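You operate a simulated robot arm through the tools that you are given. There is no shell and no other tool. Be economical: measure what you need, move in short steps, check, and stop when the job is done.

Carry out the task below with a simulated robot arm. There is one attempt and no reset: what you move stays moved.

Task
Raise the basket, drain the bath and refill it to the line.
Fine: switch it off first; shut the valve before filling.

The check looks at the end state, three seconds after you hand in, the way a careful person would. Anything else that was tipped, shoved, dropped, spilled or broken makes it a failure.

Robot
A 6-joint arm with a two-finger parallel gripper, fixed in place. Base frame: the origin is at the foot of the arm, x ahead of it, y to its left, z up; the work surface is at about z = 0.819. Lengths are in m, angles in degrees, forces in N, time in s.
With the tool pointing down near the work surface it reaches from about 0.24 to 0.64 m from the base axis. Its first joint turns from -66.0 to 66.0 degrees. Payload 2.7 kg.
The TCP is the grasp point between the finger pads, 0.023 m short of the fingertips. In the tool frame z runs along the fingers and y along their closing line. The gripper opens to 0.094 m. The fingers are 0.038 m wide and 0.01 m thick; the gripper's body (0.054 by 0.096 m) begins 0.039 m behind the TCP.
Orientation is told as [roll, pitch, yaw] about the base's x, y, z axes, in that order, counted from this pose: with the fingers straight down and closing along the base's y, the tool's x points along the base's -x, its y along +y and its z along -z.

Tools
- The arm moves only by the tool servo_tool. Its argument "deltas" is one flat list of numbers, 7 for each row, row after row: the shift along the tool's x, y, z in m, then the turn, a rotation vector about the tool's x, y, z in degrees, then the opening in per cent of the stroke, from 0 (shut) to 100 (fully open). In form: [x, y, z, wx, wy, wz, fingers, x, y, z, wx, wy, wz, fingers, ...]. A call has 1 to 10 rows; each row shifts and turns the commanded pose from where the row before left it, along the tool's axes as they then stand. Rows are played at 5 a second. More than 0.05 m and 8.6 degrees between two rows, or a gripper value outside its range, and nothing of the call is played. A pose out of reach is approached as far as the arm can. The call stops where the force on the tool passes 90 N (or 10 N more than at its start, if that is more) or the arm is blocked; 0.2 s more then pass. Each finger travels about 0.045 m/s and halts on what it meets, pressing with about 39 N; the grip force reading is that of the motor and also rises with nothing between the fingers. The clock runs only during rows and for 0.2 s after the last one: add rows that do not move to give the fingers time. It gives the time, the measured TCP pose, the force on the tool (base axes), the opening and the grip force at its end, in the units of the frame above (readings bear some noise), and new pictures: "views" is both (left out), scene, wrist or none.
- Cameras (640 x 400 px; columns grow to the right, rows downward): "scene" is fixed at [0.0803, -0.4381, 1.401]; the picture's right is [0.72, -0.70, 0.00], its down [-0.41, -0.42, -0.81] and it looks along [0.56, 0.58, -0.59] (base axes); focal length 342 px, centre (320, 200). "wrist" rides on the gripper at [0.086, 0.016, -0.075] in the tool frame; the picture's right is [-0.18, 0.98, 0.00], its down [-0.58, -0.11, -0.81] and it looks along [-0.79, -0.15, 0.59] (tool axes); focal length 243 px, centre (320, 200). There is no depth. A picture from a camera that has moved, and an enlarged one, comes with that camera's place and axes in the base frame and with its lens.
- inspect(camera, box): a new picture of the part [left, top, right, bottom] of that camera's present view, enlarged. It takes no simulated time.
- hand_in(): hands the job in; it is judged then, once.

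Work in short steps. Places have to be worked out from the pictures, the camera data and where the tool is seen: move nearer, look again, correct. Check each grasp and each placing, and mend what went wrong. You have 120 turns and 200 pictures in all, those below and enlarged ones among them. Open the gripper and draw the arm clear of the work before you hand the job in, unless the task says otherwise; then end with one line.

The tools are called after "Request:" by a JSON object that holds its "method" and its "body". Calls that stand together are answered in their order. servo_tool: Moves the arm, as the interface text tells. Its arguments: {"type":"object","properties":{"deltas":{"type":"array"},"views":{"type":"string","enum":["both","scene","wrist","none"]}},"required":["deltas"]} The other tools are called the same way: inspect (camera, box) takes an enlarged picture of a part of a camera's view; hand_in () hands the job in.

At the start:

```text
time_s: 0.0
position: [0.4213, -0.0532, 1.194]
tool_rot: [0.1, -0.2, 0.2]
force: [-0.9, -0.9, -0.6]
finger_gap: 0.0943
gripper_force: 0.1
```

scene: 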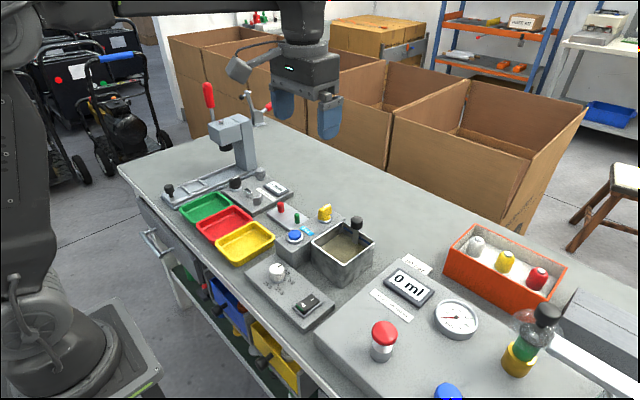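
wrist: 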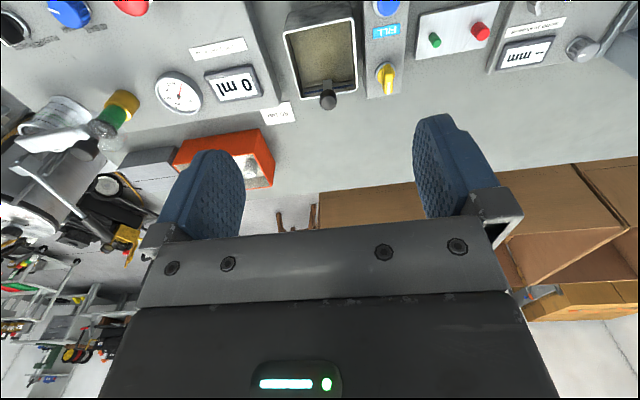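

The bath, knob, switch and valve sit mid-bench; I'll enlarge that area first to identify the controls.

Request:
{"method": "inspect", "body": {"camera": "scene", "box": [220, 170, 400, 340]}}

Request:
{"method": "inspect", "body": {"camera": "wrist", "box": [180, 0, 580, 150]}}

Request:
{"method": "inspect", "body": {"camera": "scene", "box": [340, 220, 600, 400]}}

```text
2.35 times, centred on (310, 255) of scene
camera zoom: at [0.0803, -0.4381, 1.401], right [0.72, -0.7, 0.0], down [-0.41, -0.42, -0.81], along [0.56, 0.58, -0.59], focal length 804 px, centre (344, 71)
```

zoom: 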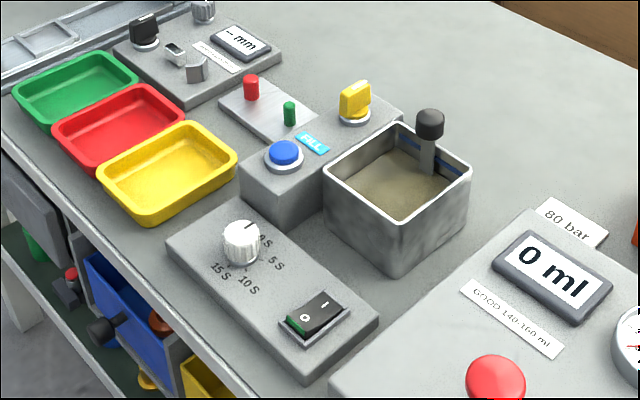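

```text
1.60 times, centred on (380, 75) of wrist
camera zoom: at [0.3333, -0.0353, 1.2677], right [0.18, 0.98, 0.0], down [0.58, -0.11, 0.81], along [0.79, -0.15, -0.59], focal length 388 px, centre (224, 400)
```

zoom: 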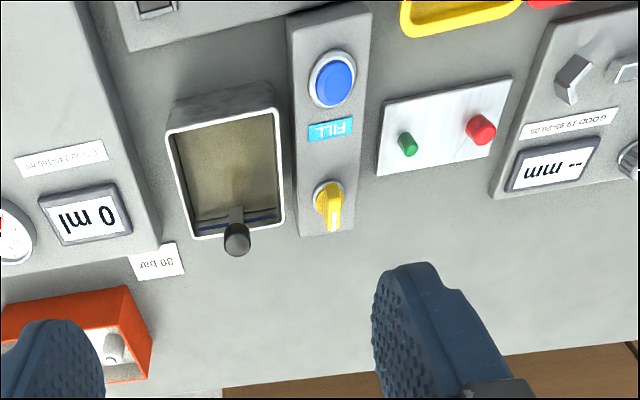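

```text
2.22 times, centred on (470, 310) of scene
camera zoom: at [0.0803, -0.4381, 1.401], right [0.72, -0.7, 0.0], down [-0.41, -0.42, -0.81], along [0.56, 0.58, -0.59], focal length 759 px, centre (-13, -44)
```

zoom: 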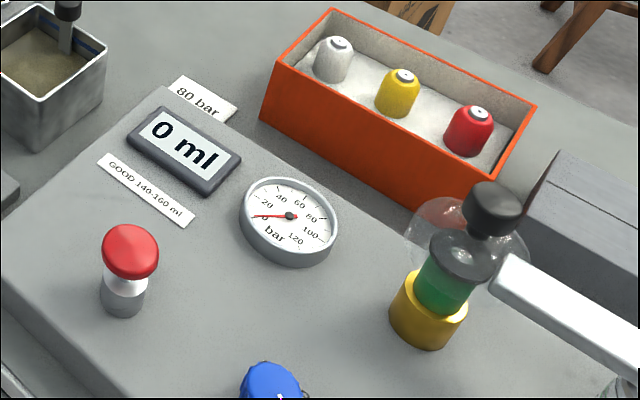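

Estimates: handle (0.545,-0.068,0.914), valve (0.547,0.028), fill button (0.448,0.027), switch (0.351,-0.123). I'll zoom further on the details.

Request:
{"method": "inspect", "body": {"camera": "scene", "box": [280, 275, 340, 325]}}

Request:
{"method": "inspect", "body": {"camera": "scene", "box": [300, 195, 380, 260]}}

Request:
{"method": "inspect", "body": {"camera": "wrist", "box": [270, 0, 420, 120]}}

```text
8.00 times, centred on (310, 300) of scene
camera zoom: at [0.0803, -0.4381, 1.401], right [0.72, -0.7, 0.0], down [-0.41, -0.42, -0.81], along [0.56, 0.58, -0.59], focal length 2734 px, centre (400, -600)
```

zoom: 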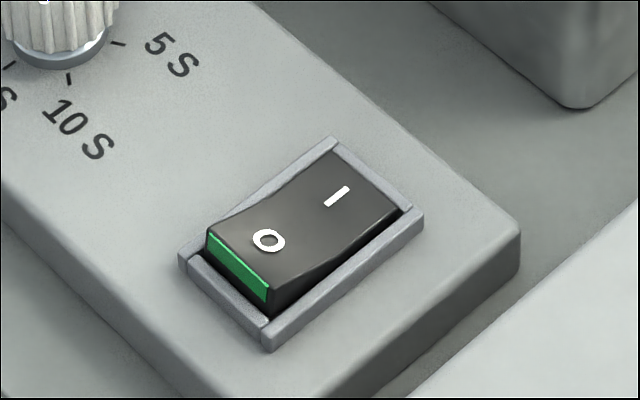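

```text
6.15 times, centred on (340, 228) of scene
camera zoom: at [0.0803, -0.4381, 1.401], right [0.72, -0.7, 0.0], down [-0.41, -0.42, -0.81], along [0.56, 0.58, -0.59], focal length 2103 px, centre (197, 31)
```

zoom: 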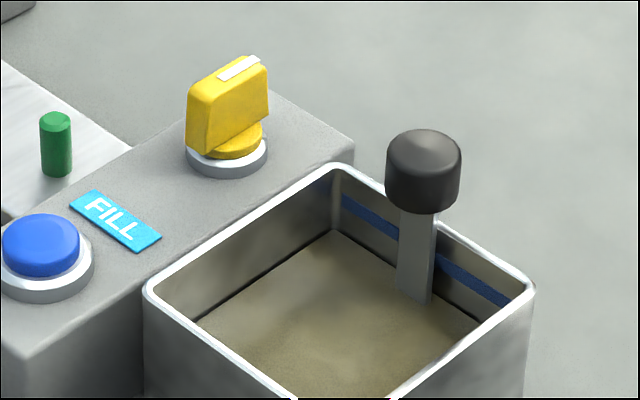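

```text
3.33 times, centred on (345, 60) of wrist
camera zoom: at [0.3333, -0.0353, 1.2677], right [0.18, 0.98, 0.0], down [0.58, -0.11, 0.81], along [0.79, -0.15, -0.59], focal length 809 px, centre (237, 667)
```

zoom: 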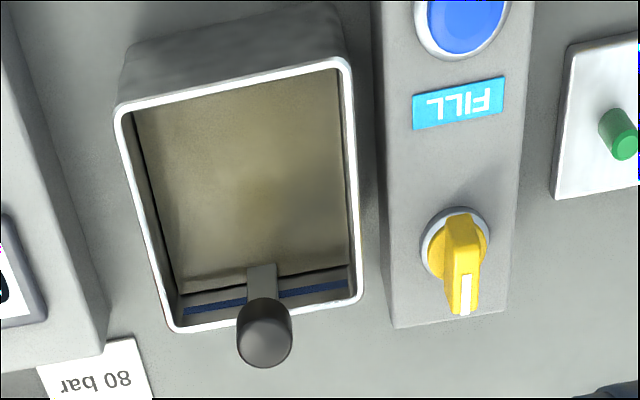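

The switch is on (I end down), the water is murky with a blue line above it, and the valve lever points along +x. I'll close the fingers and move above the switch's O end, tilted so that only one fingertip corner presses.

Request:
{"method": "servo_tool", "body": {"deltas": [0.012, -0.0105, 0.0407, 0, 0, 0, 0, 0.012, -0.0105, 0.0407, 0, 0, 0, 0, 0.012, -0.0105, 0.0407, 0, 0, 0, 0, 0.012, -0.0105, 0.0407, 0, 0, 0, 0, 0.012, -0.0105, 0.0407, 0, 0, 0, 0, 0.012, -0.0105, 0.0407, 0, 0, 0, 0, 0, 0, 0, 0, -8.3, 0, 0, 0, 0, 0, 0, -8.3, 0, 0, 0, 0, 0, 0, -8.3, 0, 0]}}

```text
time_s: 2.0
position: [0.3492, -0.1174, 0.9485]
tool_rot: [-0.1, -25.1, 0.0]
force: [-0.1, 0.1, -0.5]
finger_gap: 0.0001
gripper_force: 39.2
camera wrist: at [0.239, -0.0986, 0.9796], right [0.17, 0.98, 0.08], down [0.18, -0.11, 0.98], along [0.97, -0.15, -0.2], focal length 243 px, centre (320, 200)
```

scene: 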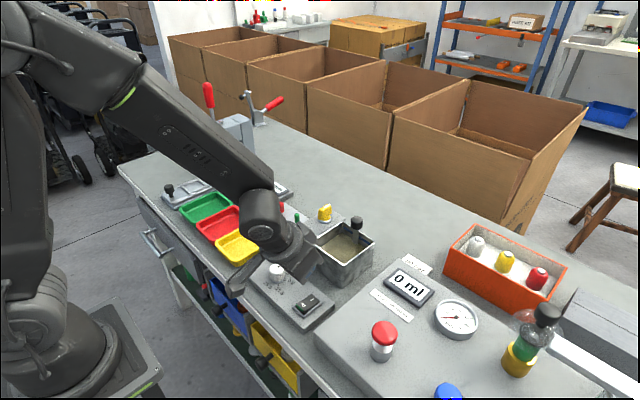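
wrist: 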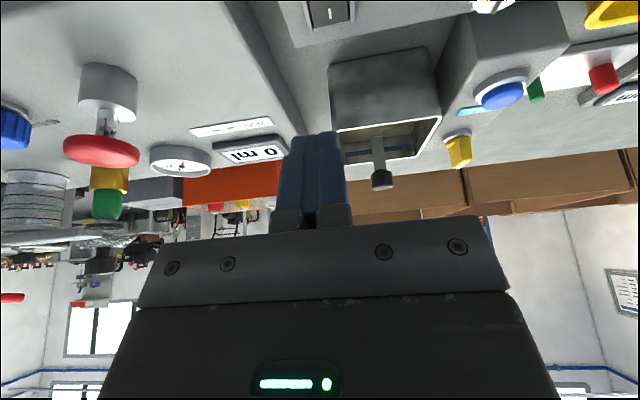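

Triangulating the "I" mark from both cameras puts the rocker lower and further left (y≈-0.106, z≈0.83). I'll shift +0.011 in y and descend to just above it, then look.

Request:
{"method": "servo_tool", "body": {"deltas": [0.012, 0.0055, 0.025, 0, 0, 0, 0, 0.012, 0.0055, 0.026, 0, 0, 0, 0]}}

Request:
{"method": "inspect", "body": {"camera": "scene", "box": [260, 240, 350, 330]}}

```text
time_s: 2.6
position: [0.3489, -0.1054, 0.8919]
tool_rot: [0.1, -24.9, 0.1]
force: [-0.2, 0.1, 0.5]
finger_gap: 0.0
gripper_force: 39.1
camera wrist: at [0.2383, -0.087, 0.9222], right [0.17, 0.98, 0.08], down [0.19, -0.11, 0.98], along [0.97, -0.15, -0.2], focal length 243 px, centre (320, 200)
```

scene: 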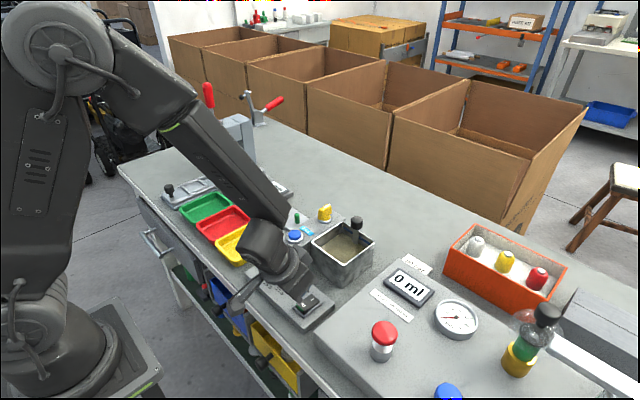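
wrist: 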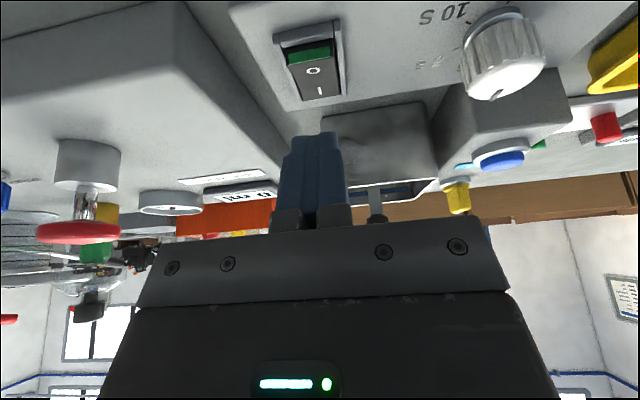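

```text
4.44 times, centred on (305, 285) of scene
camera zoom: at [0.0803, -0.4381, 1.401], right [0.72, -0.7, 0.0], down [-0.41, -0.42, -0.81], along [0.56, 0.58, -0.59], focal length 1519 px, centre (387, -178)
```

zoom: 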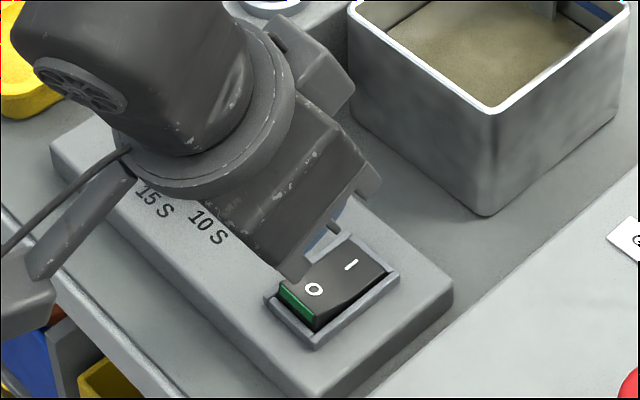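

O mark solved at (0.355,-0.104,0.824), so the raised end is at about x 0.347. I'll move over it and press down in small steps.

Request:
{"method": "servo_tool", "body": {"deltas": [0.0063, 0.001, 0.0302, 0, 0, 0, 0, 0.0017, 0, 0.0036, 0, 0, 0, 0, 0.0017, 0, 0.0036, 0, 0, 0, 0, 0.0017, 0, 0.0036, 0, 0, 0, 0]}}

Request:
{"method": "inspect", "body": {"camera": "wrist", "box": [220, 0, 420, 160]}}

```text
time_s: 3.6
position: [0.3556, -0.1054, 0.8506]
tool_rot: [0.0, -25.0, 0.1]
force: [0.5, 0.2, -0.6]
finger_gap: 0.0001
gripper_force: 39.0
camera wrist: at [0.246, -0.0867, 0.8813], right [0.17, 0.98, 0.08], down [0.19, -0.11, 0.98], along [0.97, -0.15, -0.2], focal length 243 px, centre (320, 200)
```

scene: 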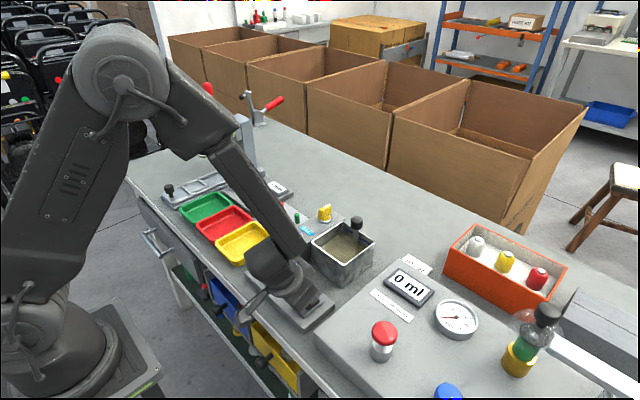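
wrist: 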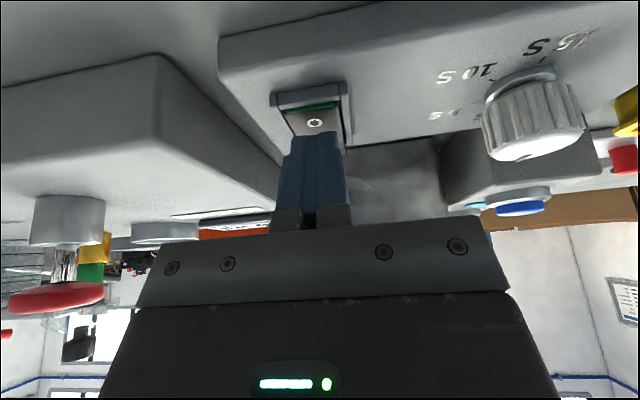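

```text
2.50 times, centred on (320, 80) of wrist
camera zoom: at [0.246, -0.0867, 0.8813], right [0.17, 0.98, 0.08], down [0.19, -0.11, 0.98], along [0.97, -0.15, -0.2], focal length 606 px, centre (320, 500)
```

zoom: 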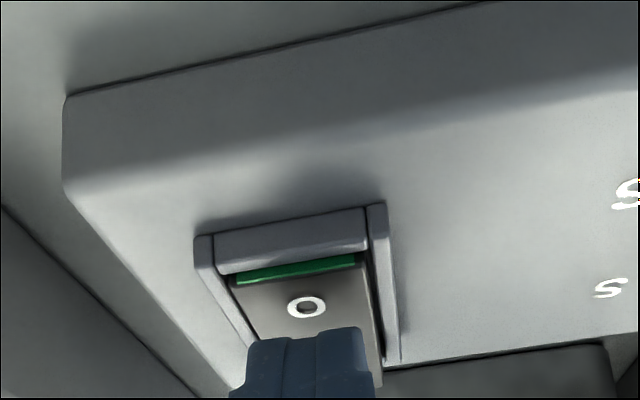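

The tip is tapered, so its contact point sits near x≈0.356, beyond the O mark. I'll back up, shift 9 mm toward the base and press down.

Request:
{"method": "servo_tool", "body": {"deltas": [-0.0042, 0, -0.0091, 0, 0, 0, 0, 0.0082, 0, -0.0038, 0, 0, 0, 0, 0.0034, 0, 0.0072, 0, 0, 0, 0, 0.0025, 0, 0.0054, 0, 0, 0, 0, 0.0017, 0, 0.0036, 0, 0, 0, 0]}}

Request:
{"method": "inspect", "body": {"camera": "wrist", "box": [220, 0, 420, 160]}}

```text
time_s: 4.8
position: [0.3482, -0.1046, 0.8441]
tool_rot: [0.0, -25.2, 0.0]
force: [-24.8, 6.5, 56.3]
finger_gap: 0.0002
gripper_force: 38.9
camera wrist: at [0.2361, -0.0861, 0.8748], right [0.17, 0.98, 0.08], down [0.18, -0.11, 0.98], along [0.97, -0.15, -0.2], focal length 243 px, centre (320, 200)
```

scene: 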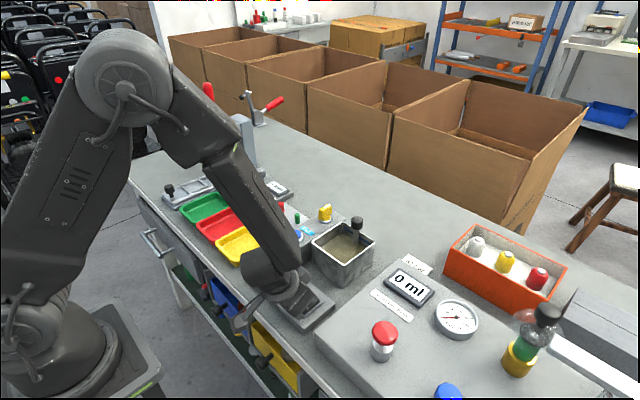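
wrist: 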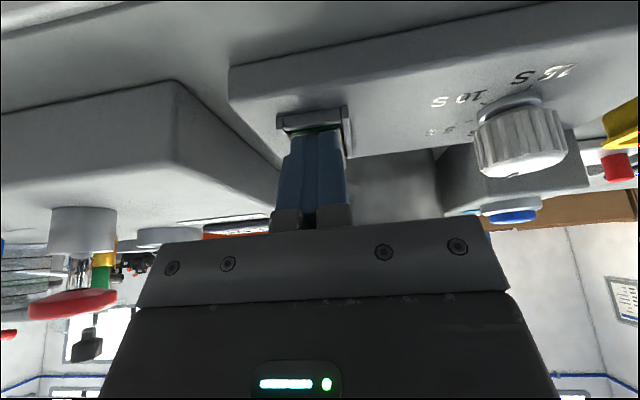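

```text
2.50 times, centred on (320, 80) of wrist
camera zoom: at [0.2361, -0.0861, 0.8748], right [0.17, 0.98, 0.08], down [0.18, -0.11, 0.98], along [0.97, -0.15, -0.2], focal length 606 px, centre (320, 500)
```

zoom: 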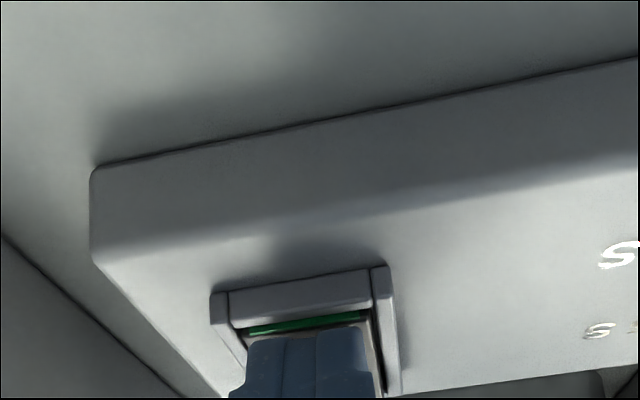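

Force of 56 N shows it pressed. I'll back off upward and check the rocker.

Request:
{"method": "servo_tool", "body": {"deltas": [-0.0085, 0, -0.0181, 0, 0, 0, 0, -0.017, 0, -0.036, 0, 0, 0, 0, -0.017, 0, -0.036, 0, 0, 0, 0], "views": "wrist"}}

Request:
{"method": "inspect", "body": {"camera": "scene", "box": [260, 250, 350, 330]}}

```text
time_s: 5.6
position: [0.3458, -0.1044, 0.9446]
tool_rot: [0.0, -25.0, 0.1]
force: [-0.1, 0.3, 0.3]
finger_gap: 0.0001
gripper_force: 38.9
camera wrist: at [0.2362, -0.0866, 0.9745], right [0.16, 0.98, 0.08], down [0.19, -0.11, 0.98], along [0.97, -0.15, -0.2], focal length 243 px, centre (320, 200)
```

wrist: 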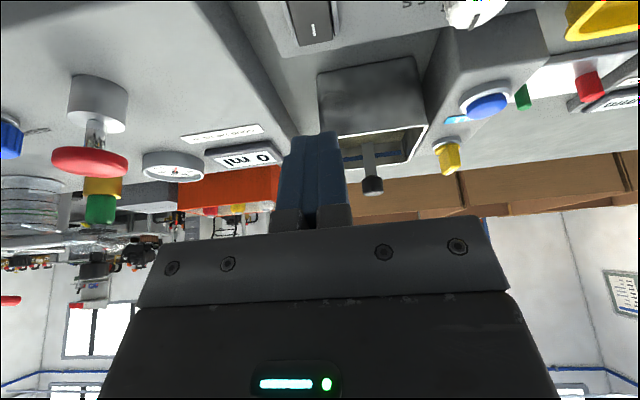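

```text
5.00 times, centred on (305, 290) of scene
camera zoom: at [0.0803, -0.4382, 1.401], right [0.72, -0.7, 0.0], down [-0.41, -0.42, -0.81], along [0.56, 0.58, -0.59], focal length 1708 px, centre (395, -250)
```

zoom: 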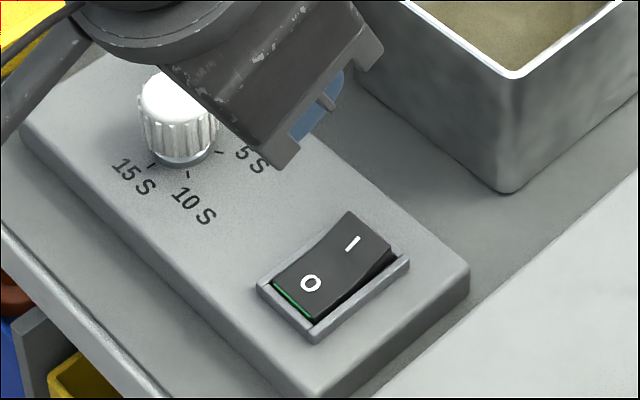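

The rocker is now off. Knob of the basket handle triangulates to about (0.553,-0.064,0.897). I'll rise, straighten the tool, open to about 60 % and go above the knob.

Request:
{"method": "servo_tool", "body": {"deltas": [-0.02, 0, -0.043, 0, 0, 0, 0, 0, 0, 0, 0, 8.33, 0, 20, 0, 0, 0, 0, 8.33, 0, 60, 0, 0, 0, 0, 8.33, 0, 60, -0.041, 0.008, 0.004, 0, 0, 0, 60, -0.041, 0.008, 0.004, 0, 0, 0, 60, -0.041, 0.008, 0.004, 0, 0, 0, 60, -0.041, 0.008, 0.004, 0, 0, 0, 60, -0.041, 0.008, 0.004, 0, 0, 0, 60]}}

Request:
{"method": "inspect", "body": {"camera": "scene", "box": [280, 160, 400, 270]}}

```text
time_s: 7.6
position: [0.5485, -0.0627, 0.9685]
tool_rot: [0.0, 0.0, 0.1]
force: [0.1, -0.4, -1.0]
finger_gap: 0.0564
gripper_force: 0.1
camera wrist: at [0.4625, -0.0449, 1.0428], right [0.18, 0.98, 0.0], down [0.58, -0.11, 0.81], along [0.79, -0.15, -0.59], focal length 243 px, centre (320, 200)
```

scene: 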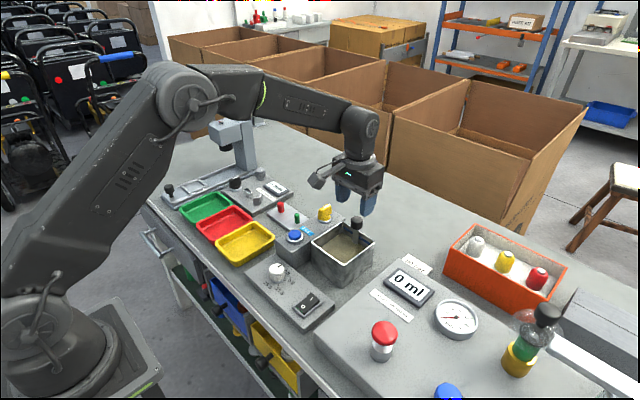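
wrist: 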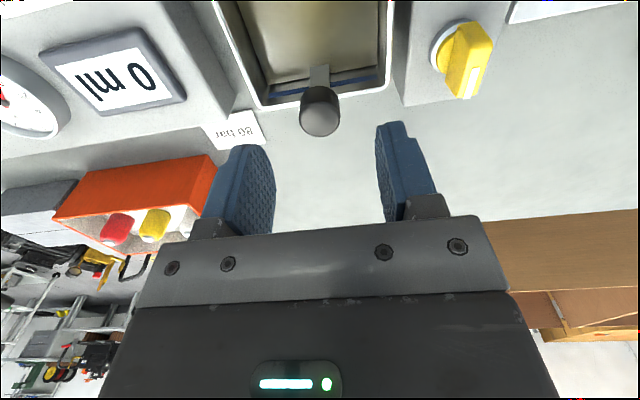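

```text
3.64 times, centred on (340, 215) of scene
camera zoom: at [0.0803, -0.4381, 1.401], right [0.72, -0.7, 0.0], down [-0.41, -0.42, -0.81], along [0.56, 0.58, -0.59], focal length 1242 px, centre (247, 146)
```

zoom: 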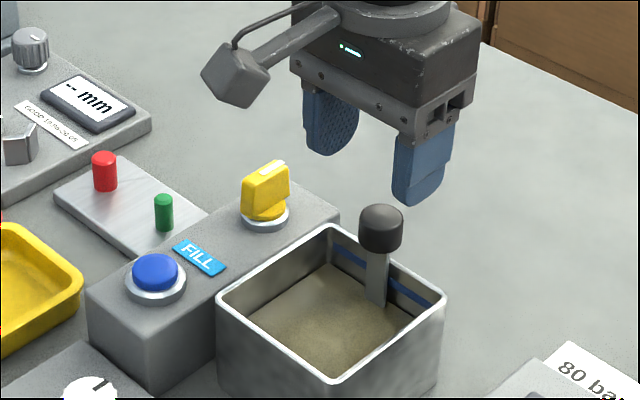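

The knob is at (0.553,-0.064), top about 0.91; I'm nearly above it. Descending to TCP z≈0.903.

Request:
{"method": "servo_tool", "body": {"deltas": [-0.0045, -0.0015, 0.03, 0, 0, 0, 60, 0, 0, 0.034, 0, 0, 0, 60]}}

Request:
{"method": "inspect", "body": {"camera": "scene", "box": [300, 170, 400, 270]}}

```text
time_s: 8.2
position: [0.5549, -0.0648, 0.9033]
tool_rot: [0.0, -0.1, 0.0]
force: [0.3, -0.1, 0.5]
finger_gap: 0.0563
gripper_force: 0.1
camera wrist: at [0.4682, -0.0469, 0.9781], right [0.18, 0.98, 0.0], down [0.58, -0.11, 0.81], along [0.79, -0.15, -0.59], focal length 243 px, centre (320, 200)
```

scene: 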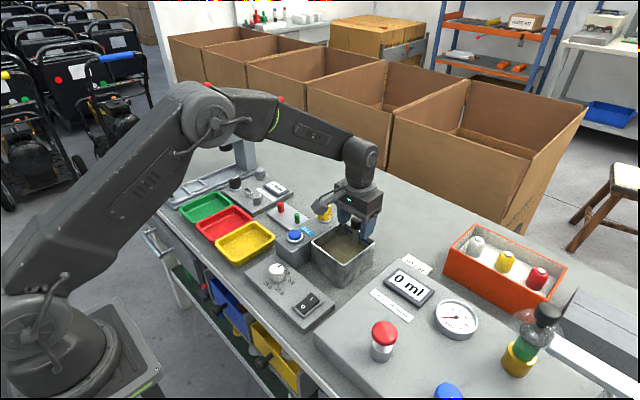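
wrist: 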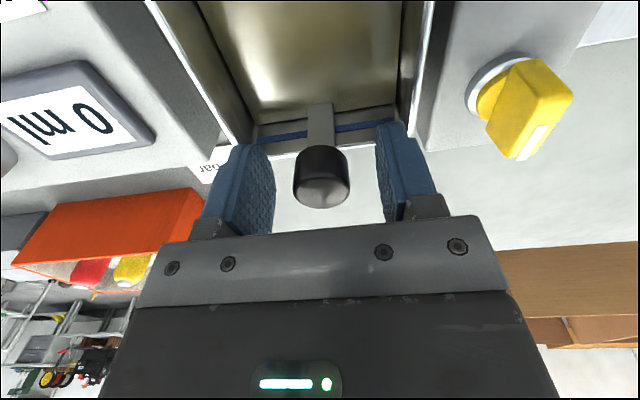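

```text
4.00 times, centred on (350, 220) of scene
camera zoom: at [0.0803, -0.4381, 1.401], right [0.72, -0.7, 0.0], down [-0.41, -0.42, -0.81], along [0.56, 0.58, -0.59], focal length 1367 px, centre (200, 120)
```

zoom: 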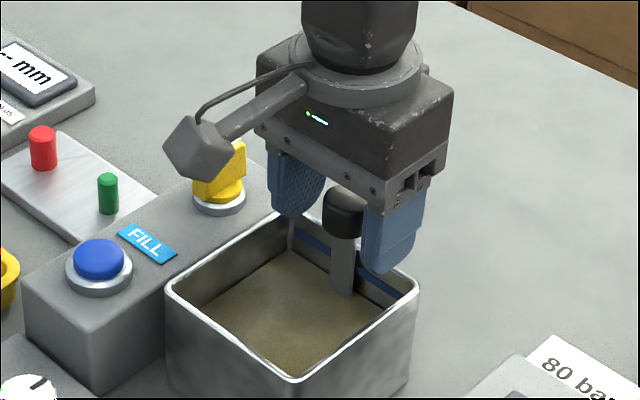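

The knob sits centred between the pads; closing.

Request:
{"method": "servo_tool", "body": {"deltas": [0, 0, 0, 0, 0, 0, 10, 0, 0, 0, 0, 0, 0, 10, 0, 0, 0, 0, 0, 0, 10, 0, 0, 0, 0, 0, 0, 10], "views": "wrist"}}

```text
time_s: 9.2
position: [0.5549, -0.0645, 0.9054]
tool_rot: [0.0, 0.0, 0.1]
force: [1.5, -0.8, -0.2]
finger_gap: 0.0275
gripper_force: 45.2
camera wrist: at [0.4682, -0.0469, 0.9784], right [0.18, 0.98, 0.0], down [0.58, -0.11, 0.81], along [0.79, -0.15, -0.59], focal length 243 px, centre (320, 200)
```

wrist: 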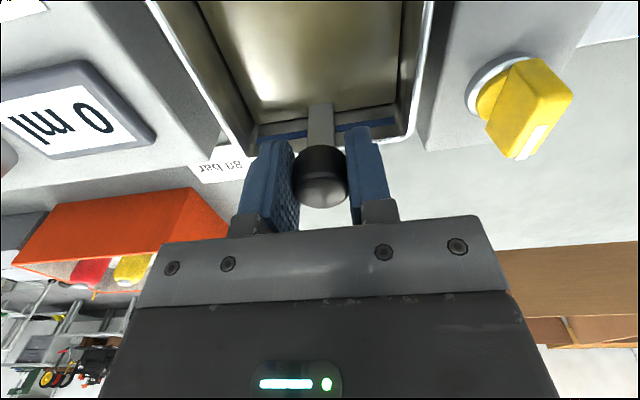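

Gripped (27.5 mm). I'll lift slowly.

Request:
{"method": "servo_tool", "body": {"deltas": [0, 0, -0.01, 0, 0, 0, 10, 0, 0, -0.01, 0, 0, 0, 10, 0, 0, -0.01, 0, 0, 0, 10]}}

Request:
{"method": "inspect", "body": {"camera": "scene", "box": [300, 170, 400, 290]}}

```text
time_s: 10.0
position: [0.5554, -0.0648, 0.936]
tool_rot: [0.1, 0.0, 0.0]
force: [-2.8, -0.2, 3.6]
finger_gap: 0.0275
gripper_force: 44.8
camera wrist: at [0.4682, -0.0469, 1.0103], right [0.18, 0.98, 0.0], down [0.58, -0.11, 0.81], along [0.79, -0.15, -0.59], focal length 243 px, centre (320, 200)
```

scene: 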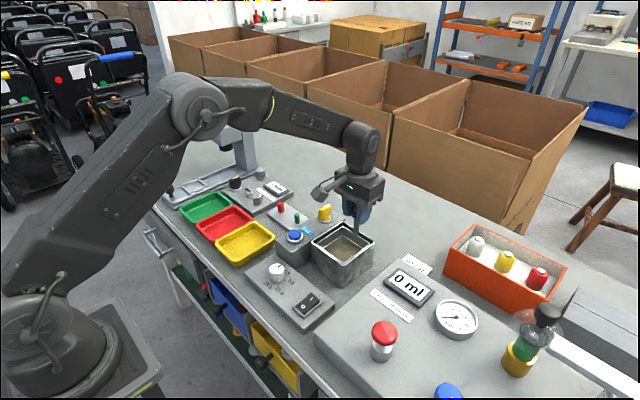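
wrist: 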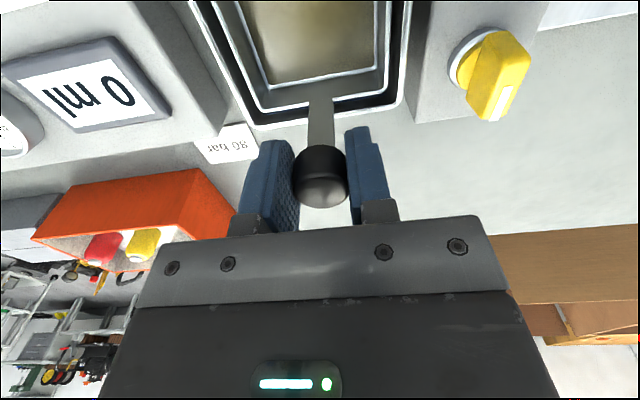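

```text
3.33 times, centred on (350, 230) of scene
camera zoom: at [0.0802, -0.4382, 1.401], right [0.72, -0.7, 0.0], down [-0.41, -0.42, -0.81], along [0.56, 0.58, -0.59], focal length 1139 px, centre (220, 100)
```

zoom: 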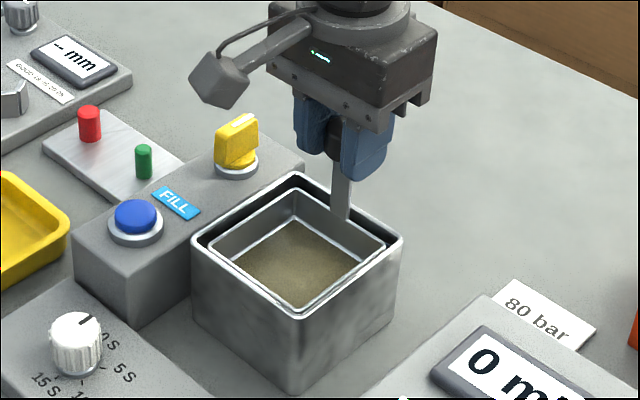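

The basket is rising inside the tank with low force. Continuing up, watching force for a stop or catch.

Request:
{"method": "servo_tool", "body": {"deltas": [0, 0, -0.01, 0, 0, 0, 10, 0, 0, -0.01, 0, 0, 0, 10], "views": "none"}}

Request:
{"method": "inspect", "body": {"camera": "scene", "box": [300, 170, 400, 290]}}

```text
time_s: 10.6
position: [0.5559, -0.065, 0.9559]
tool_rot: [0.2, 0.3, 0.0]
force: [-7.4, 0.1, -16.3]
finger_gap: 0.0272
gripper_force: 34.3
```

```text
3.33 times, centred on (350, 230) of scene
camera zoom: at [0.0804, -0.4382, 1.401], right [0.72, -0.7, 0.0], down [-0.41, -0.42, -0.81], along [0.56, 0.58, -0.59], focal length 1139 px, centre (220, 100)
```

zoom: 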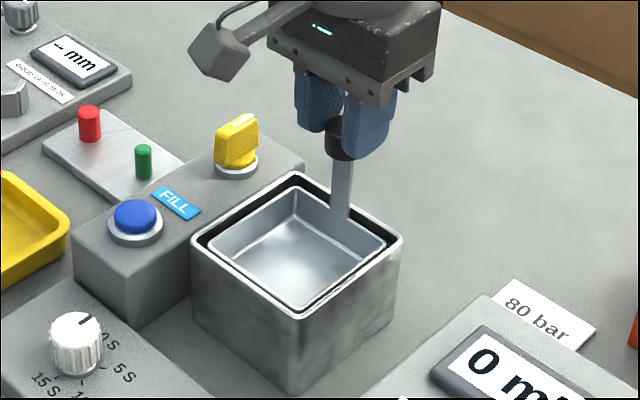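

The basket has reached its stop (rim unchanged, 16 N pull, it's drained). I'll open and see whether it stays up.

Request:
{"method": "servo_tool", "body": {"deltas": [0, 0, 0, 0, 0, 0, 60, 0, 0, 0, 0, 0, 0, 60, 0, 0, 0, 0, 0, 0, 60, 0, 0, 0, 0, 0, 0, 60], "views": "wrist"}}

Request:
{"method": "inspect", "body": {"camera": "scene", "box": [300, 170, 400, 290]}}

```text
time_s: 11.6
position: [0.555, -0.0649, 0.9551]
tool_rot: [0.0, 0.0, 0.0]
force: [0.1, 0.2, 0.4]
finger_gap: 0.0563
gripper_force: 0.0
camera wrist: at [0.4689, -0.0469, 1.0301], right [0.18, 0.98, 0.0], down [0.58, -0.11, 0.81], along [0.79, -0.15, -0.59], focal length 243 px, centre (320, 200)
```

wrist: 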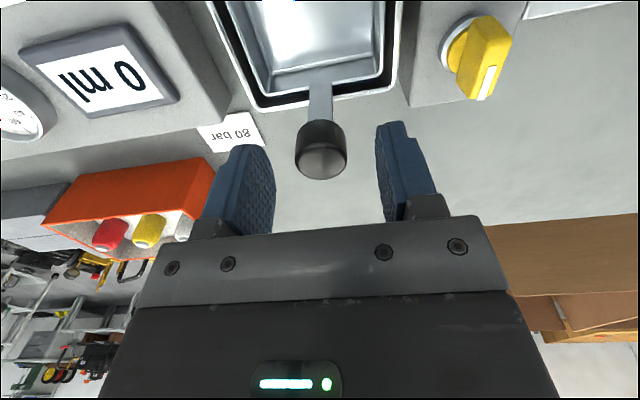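

```text
3.33 times, centred on (350, 230) of scene
camera zoom: at [0.0803, -0.4381, 1.401], right [0.72, -0.7, 0.0], down [-0.41, -0.42, -0.81], along [0.56, 0.58, -0.59], focal length 1139 px, centre (220, 100)
```

zoom: 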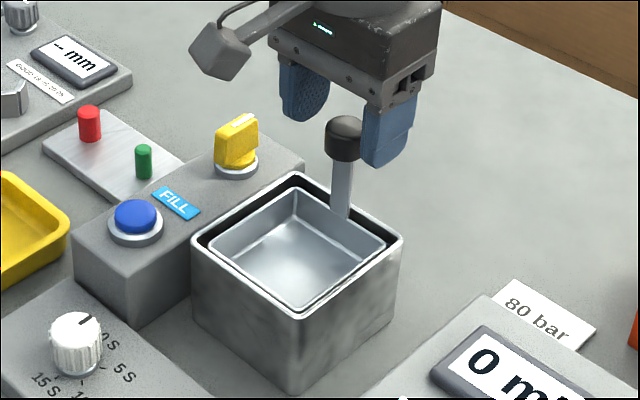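

The basket holds itself up. Valve: disk at (0.551,0.031), lever top z≈0.896, lever along x. I'll rise, traverse above it and look.

Request:
{"method": "servo_tool", "body": {"deltas": [0, 0, -0.035, 0, 0, 0, 60, 0.002, 0.048, 0, 0, 0, 0, 60, 0.002, 0.048, 0, 0, 0, 0, 55, 0, 0, 0.035, 0, 0, 0, 55]}}

Request:
{"method": "inspect", "body": {"camera": "scene", "box": [280, 160, 380, 260]}}

```text
time_s: 12.6
position: [0.5532, 0.0303, 0.9547]
tool_rot: [0.0, 0.0, 0.1]
force: [-0.2, 0.4, -0.4]
finger_gap: 0.0515
gripper_force: 0.1
camera wrist: at [0.4654, 0.0483, 1.0298], right [0.18, 0.98, 0.0], down [0.58, -0.11, 0.81], along [0.79, -0.15, -0.59], focal length 243 px, centre (320, 200)
```

scene: 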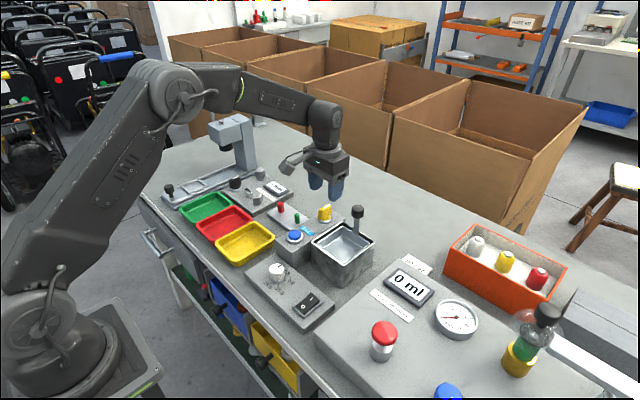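
wrist: 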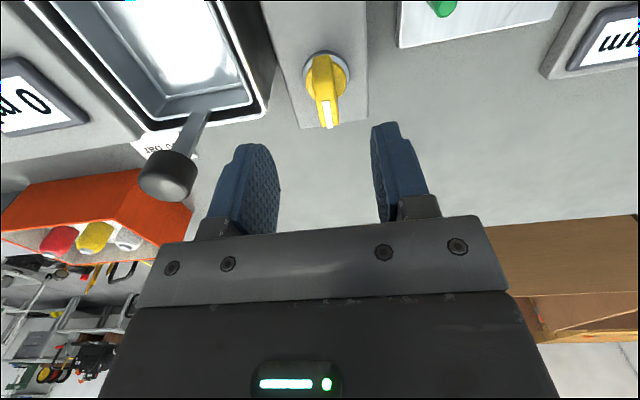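

```text
4.00 times, centred on (330, 210) of scene
camera zoom: at [0.0803, -0.4381, 1.401], right [0.72, -0.7, 0.0], down [-0.41, -0.42, -0.81], along [0.56, 0.58, -0.59], focal length 1367 px, centre (280, 160)
```

zoom: 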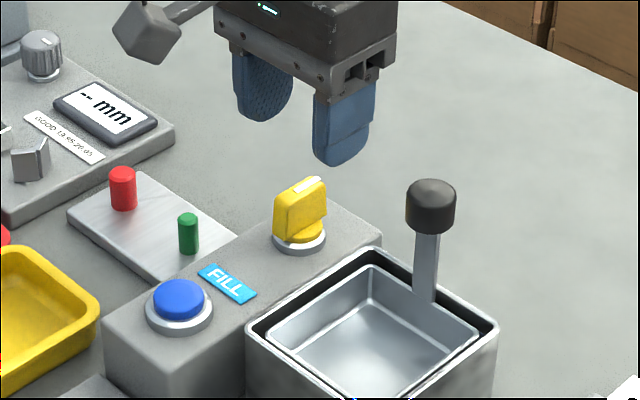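

Lever centre refined to (0.549,0.033). Descending to z≈0.887 and gripping the lever.

Request:
{"method": "servo_tool", "body": {"deltas": [0.004, 0.003, 0.034, 0, 0, 0, 55, 0, 0, 0.034, 0, 0, 0, 55, 0, 0, 0, 0, 0, 0, 0, 0, 0, 0, 0, 0, 0, 0, 0, 0, 0, 0, 0, 0, 0, 0, 0, 0, 0, 0, 0, 0]}}

Request:
{"method": "inspect", "body": {"camera": "scene", "box": [280, 160, 380, 260]}}

```text
time_s: 14.0
position: [0.5472, 0.0347, 0.8866]
tool_rot: [0.1, 0.0, 0.1]
force: [0.3, 12.4, -4.2]
finger_gap: 0.0129
gripper_force: 44.9
camera wrist: at [0.4603, 0.0519, 0.9614], right [0.18, 0.98, 0.0], down [0.58, -0.11, 0.81], along [0.79, -0.15, -0.59], focal length 243 px, centre (320, 200)
```

scene: 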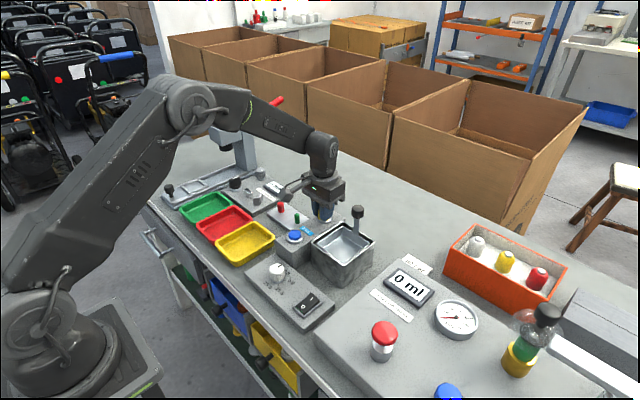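
wrist: 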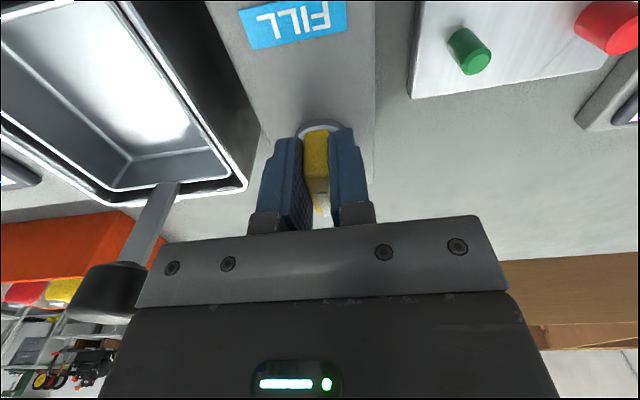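

```text
4.00 times, centred on (330, 210) of scene
camera zoom: at [0.0804, -0.4378, 1.4011], right [0.72, -0.7, 0.0], down [-0.41, -0.42, -0.81], along [0.56, 0.58, -0.59], focal length 1367 px, centre (280, 160)
```

zoom: 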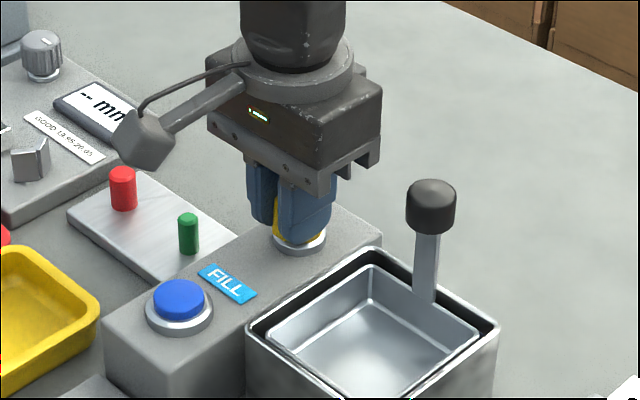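

Gripped (12.9 mm), lateral 12 N, so I'll ease 2 mm in -y and try a clockwise turn (keeps the camera away from the basket handle).

Request:
{"method": "servo_tool", "body": {"deltas": [0, -0.0015, 0, 0, 0, 4, 0, 0, 0, 0, 0, 0, 8, 0, 0, 0, 0, 0, 0, 8, 0, 0, 0, 0, 0, 0, 8, 0]}}

Request:
{"method": "inspect", "body": {"camera": "scene", "box": [280, 160, 380, 260]}}

```text
time_s: 15.0
position: [0.548, 0.0371, 0.888]
tool_rot: [0.2, 0.1, -27.7]
force: [4.4, 38.8, -13.0]
finger_gap: 0.0128
gripper_force: 44.6
camera wrist: at [0.4788, 0.0937, 0.9617], right [0.62, 0.78, 0.0], down [0.46, -0.37, 0.8], along [0.63, -0.5, -0.59], focal length 243 px, centre (320, 200)
```

scene: 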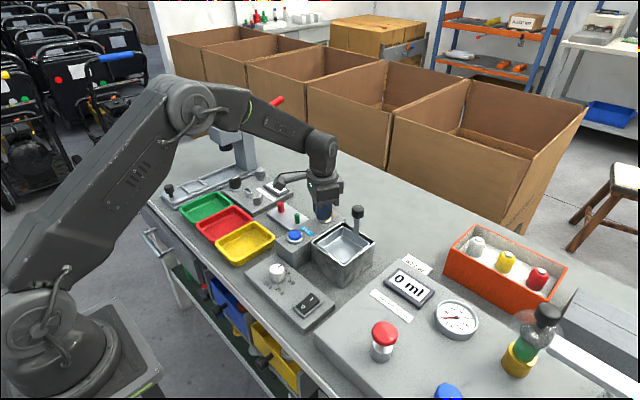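
wrist: 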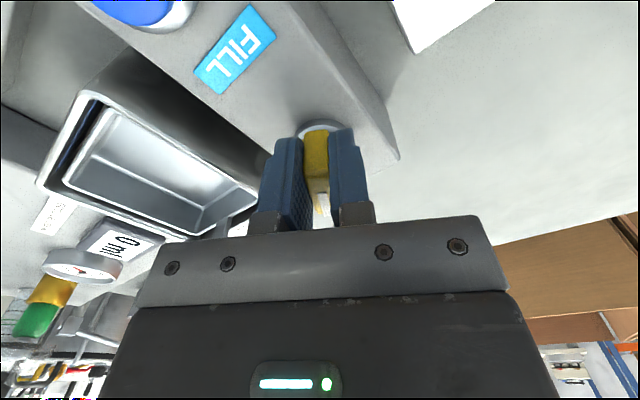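

```text
4.00 times, centred on (330, 210) of scene
camera zoom: at [0.0806, -0.4371, 1.4013], right [0.72, -0.7, 0.0], down [-0.41, -0.42, -0.81], along [0.56, 0.58, -0.59], focal length 1367 px, centre (280, 160)
```

zoom: 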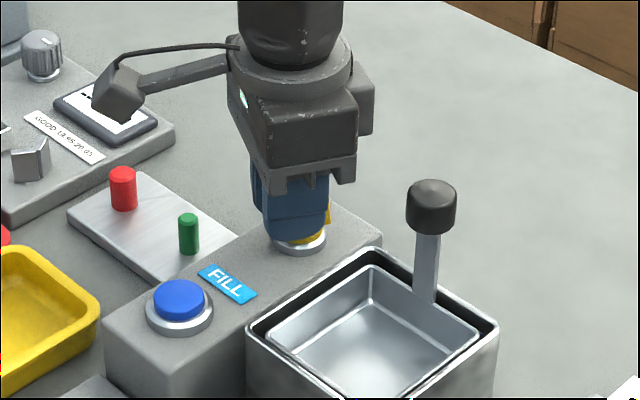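

The lever turns with the grip, but a 39 N +y force shows my commanded centre is ~5 mm too low in y. I'll correct that before continuing.

Request:
{"method": "servo_tool", "body": {"deltas": [0.0021, 0.004, 0, 0, 0, 0, 0], "views": "none"}}

```text
time_s: 15.4
position: [0.5482, 0.038, 0.8871]
tool_rot: [0.0, 0.1, -27.9]
force: [3.1, 20.3, -11.1]
finger_gap: 0.0128
gripper_force: 44.8
```

Force halved; another +4 mm in y, then continue turning.

Request:
{"method": "servo_tool", "body": {"deltas": [0.002, 0.0037, 0, 0, 0, 0, 0, 0, 0, 0, 0, 0, 8, 0, 0, 0, 0, 0, 0, 8, 0], "views": "none"}}

```text
time_s: 16.2
position: [0.5491, 0.0398, 0.8867]
tool_rot: [0.0, -0.2, -43.9]
force: [17.1, -4.1, -20.0]
finger_gap: 0.0127
gripper_force: 44.9
```

Small x and z offsets now; I'll relieve them and keep turning.

Request:
{"method": "servo_tool", "body": {"deltas": [-0.0022, 0.0021, 0.002, 0, 0, 0, 0, 0, 0, 0, 0, 0, 8, 0, 0, 0, 0, 0, 0, 8, 0]}}

Request:
{"method": "inspect", "body": {"camera": "scene", "box": [280, 160, 380, 260]}}

```text
time_s: 17.0
position: [0.5516, 0.0401, 0.8864]
tool_rot: [0.0, 0.0, -60.0]
force: [-4.4, -4.1, 6.1]
finger_gap: 0.0127
gripper_force: 45.0
camera wrist: at [0.5214, 0.1255, 0.9617], right [0.94, 0.33, 0.0], down [0.2, -0.56, 0.81], along [0.27, -0.76, -0.59], focal length 243 px, centre (320, 200)
```

scene: 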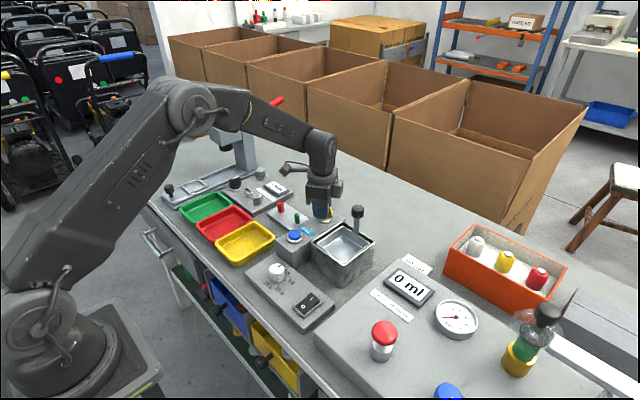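
wrist: 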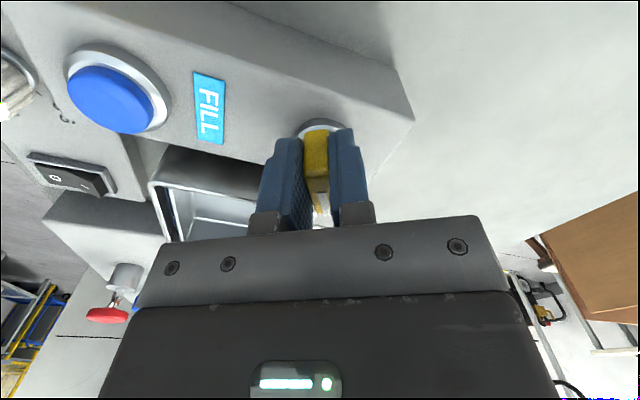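

```text
4.00 times, centred on (330, 210) of scene
camera zoom: at [0.0801, -0.4383, 1.4009], right [0.72, -0.7, 0.0], down [-0.41, -0.42, -0.81], along [0.56, 0.58, -0.59], focal length 1367 px, centre (280, 160)
```

zoom: 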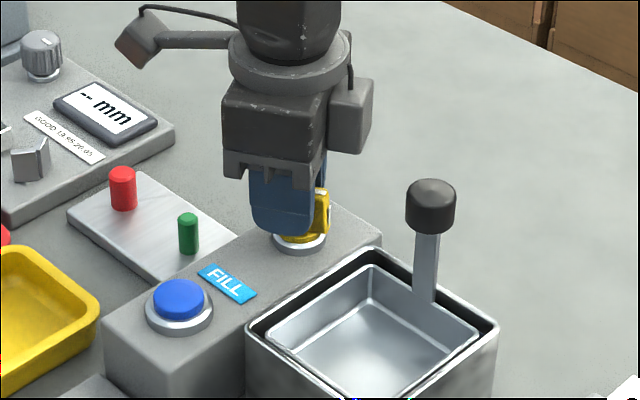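

The lever is clearly turning clockwise. Continuing to about 90°.

Request:
{"method": "servo_tool", "body": {"deltas": [0, 0, 0, 0, 0, 8, 0, 0, 0, 0, 0, 0, 8, 0, 0, 0, 0, 0, 0, 8, 0, 0, 0, 0, 0, 0, 6, 0]}}

Request:
{"method": "inspect", "body": {"camera": "scene", "box": [280, 160, 380, 260]}}

```text
time_s: 18.0
position: [0.5536, 0.0407, 0.8882]
tool_rot: [0.6, 0.0, -89.9]
force: [35.9, 5.7, -6.9]
finger_gap: 0.0129
gripper_force: 45.3
camera wrist: at [0.5695, 0.1301, 0.9617], right [0.98, -0.18, 0.01], down [-0.12, -0.58, 0.81], along [-0.14, -0.79, -0.59], focal length 243 px, centre (320, 200)
```

scene: 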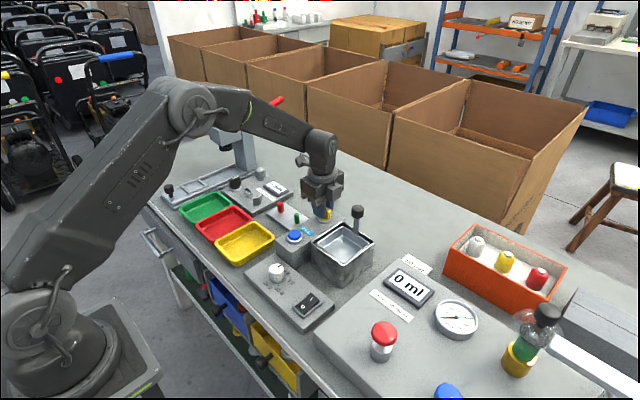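
wrist: 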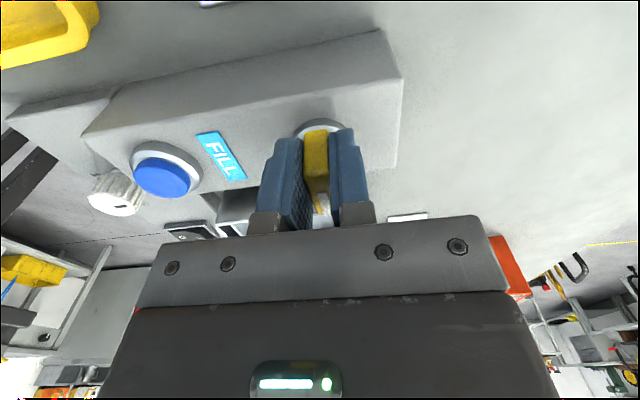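

```text
4.00 times, centred on (330, 210) of scene
camera zoom: at [0.0814, -0.4379, 1.401], right [0.72, -0.7, 0.0], down [-0.41, -0.42, -0.81], along [0.56, 0.58, -0.59], focal length 1367 px, centre (280, 160)
```

zoom: 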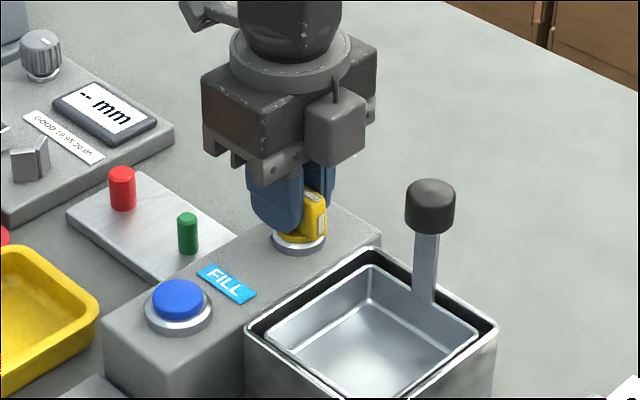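

The lever points at -y now (quarter turn). I'll release, rise and look at the lever and water level.

Request:
{"method": "servo_tool", "body": {"deltas": [0, 0, 0, 0, 0, 0, 50, 0, 0, 0, 0, 0, 0, 50, 0, 0, 0, 0, 0, 0, 50, 0, 0, -0.045, 0, 0, 0, 50, 0, 0, -0.035, 0, 0, 0, 50]}}

Request:
{"method": "inspect", "body": {"camera": "scene", "box": [290, 180, 390, 280]}}

```text
time_s: 19.2
position: [0.5498, 0.0423, 0.9651]
tool_rot: [0.0, 0.0, -89.9]
force: [0.2, -0.4, 0.6]
finger_gap: 0.047
gripper_force: 0.1
camera wrist: at [0.5657, 0.1304, 1.0399], right [0.98, -0.18, 0.0], down [-0.11, -0.58, 0.81], along [-0.15, -0.79, -0.59], focal length 243 px, centre (320, 200)
```

scene: 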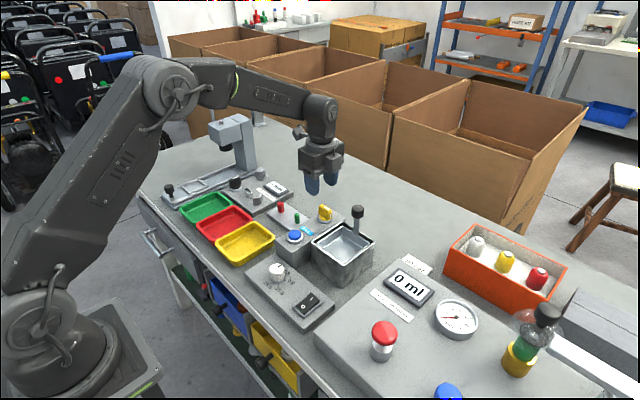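
wrist: 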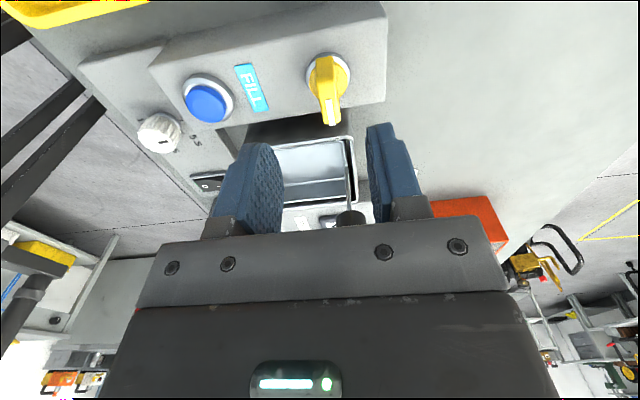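

```text
4.00 times, centred on (340, 230) of scene
camera zoom: at [0.0803, -0.4381, 1.401], right [0.72, -0.7, 0.0], down [-0.41, -0.42, -0.81], along [0.56, 0.58, -0.59], focal length 1367 px, centre (240, 80)
```

zoom: 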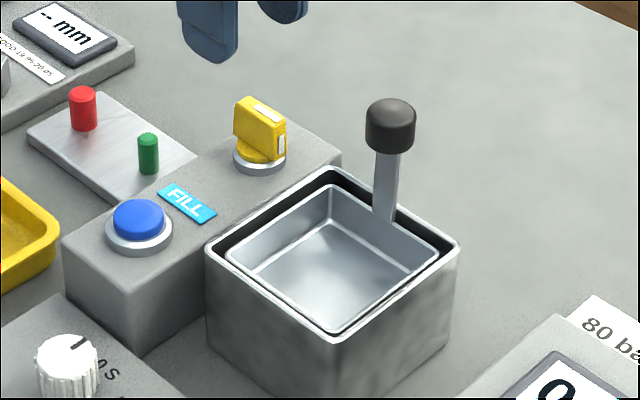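

The valve is turned a quarter. I'll zoom into the gap between basket and tank wall for the water level and check the lever angle.

Request:
{"method": "inspect", "body": {"camera": "scene", "box": [335, 215, 380, 250]}}

Request:
{"method": "inspect", "body": {"camera": "wrist", "box": [270, 40, 390, 140]}}

```text
11.43 times, centred on (358, 232) of scene
camera zoom: at [0.0803, -0.4381, 1.401], right [0.72, -0.7, 0.0], down [-0.41, -0.42, -0.81], along [0.56, 0.58, -0.59], focal length 3905 px, centre (-109, -171)
```

zoom: 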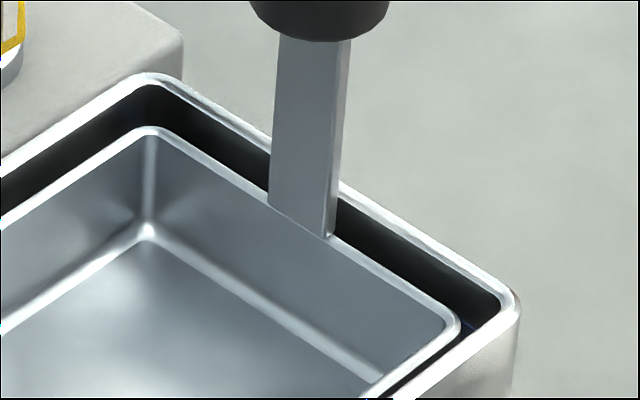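

```text
4.00 times, centred on (330, 90) of wrist
camera zoom: at [0.5657, 0.1304, 1.0399], right [0.98, -0.18, 0.0], down [-0.11, -0.58, 0.81], along [-0.15, -0.79, -0.59], focal length 970 px, centre (280, 640)
```

zoom: 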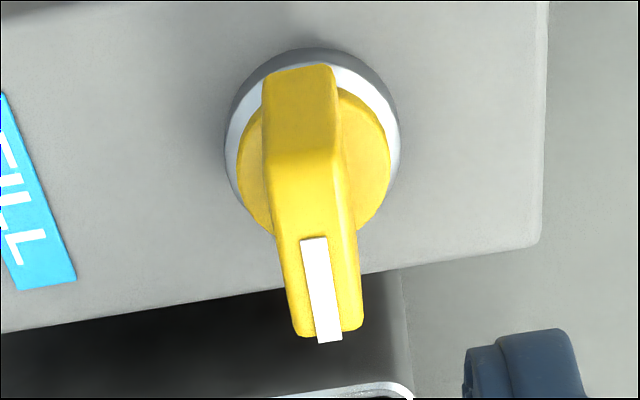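

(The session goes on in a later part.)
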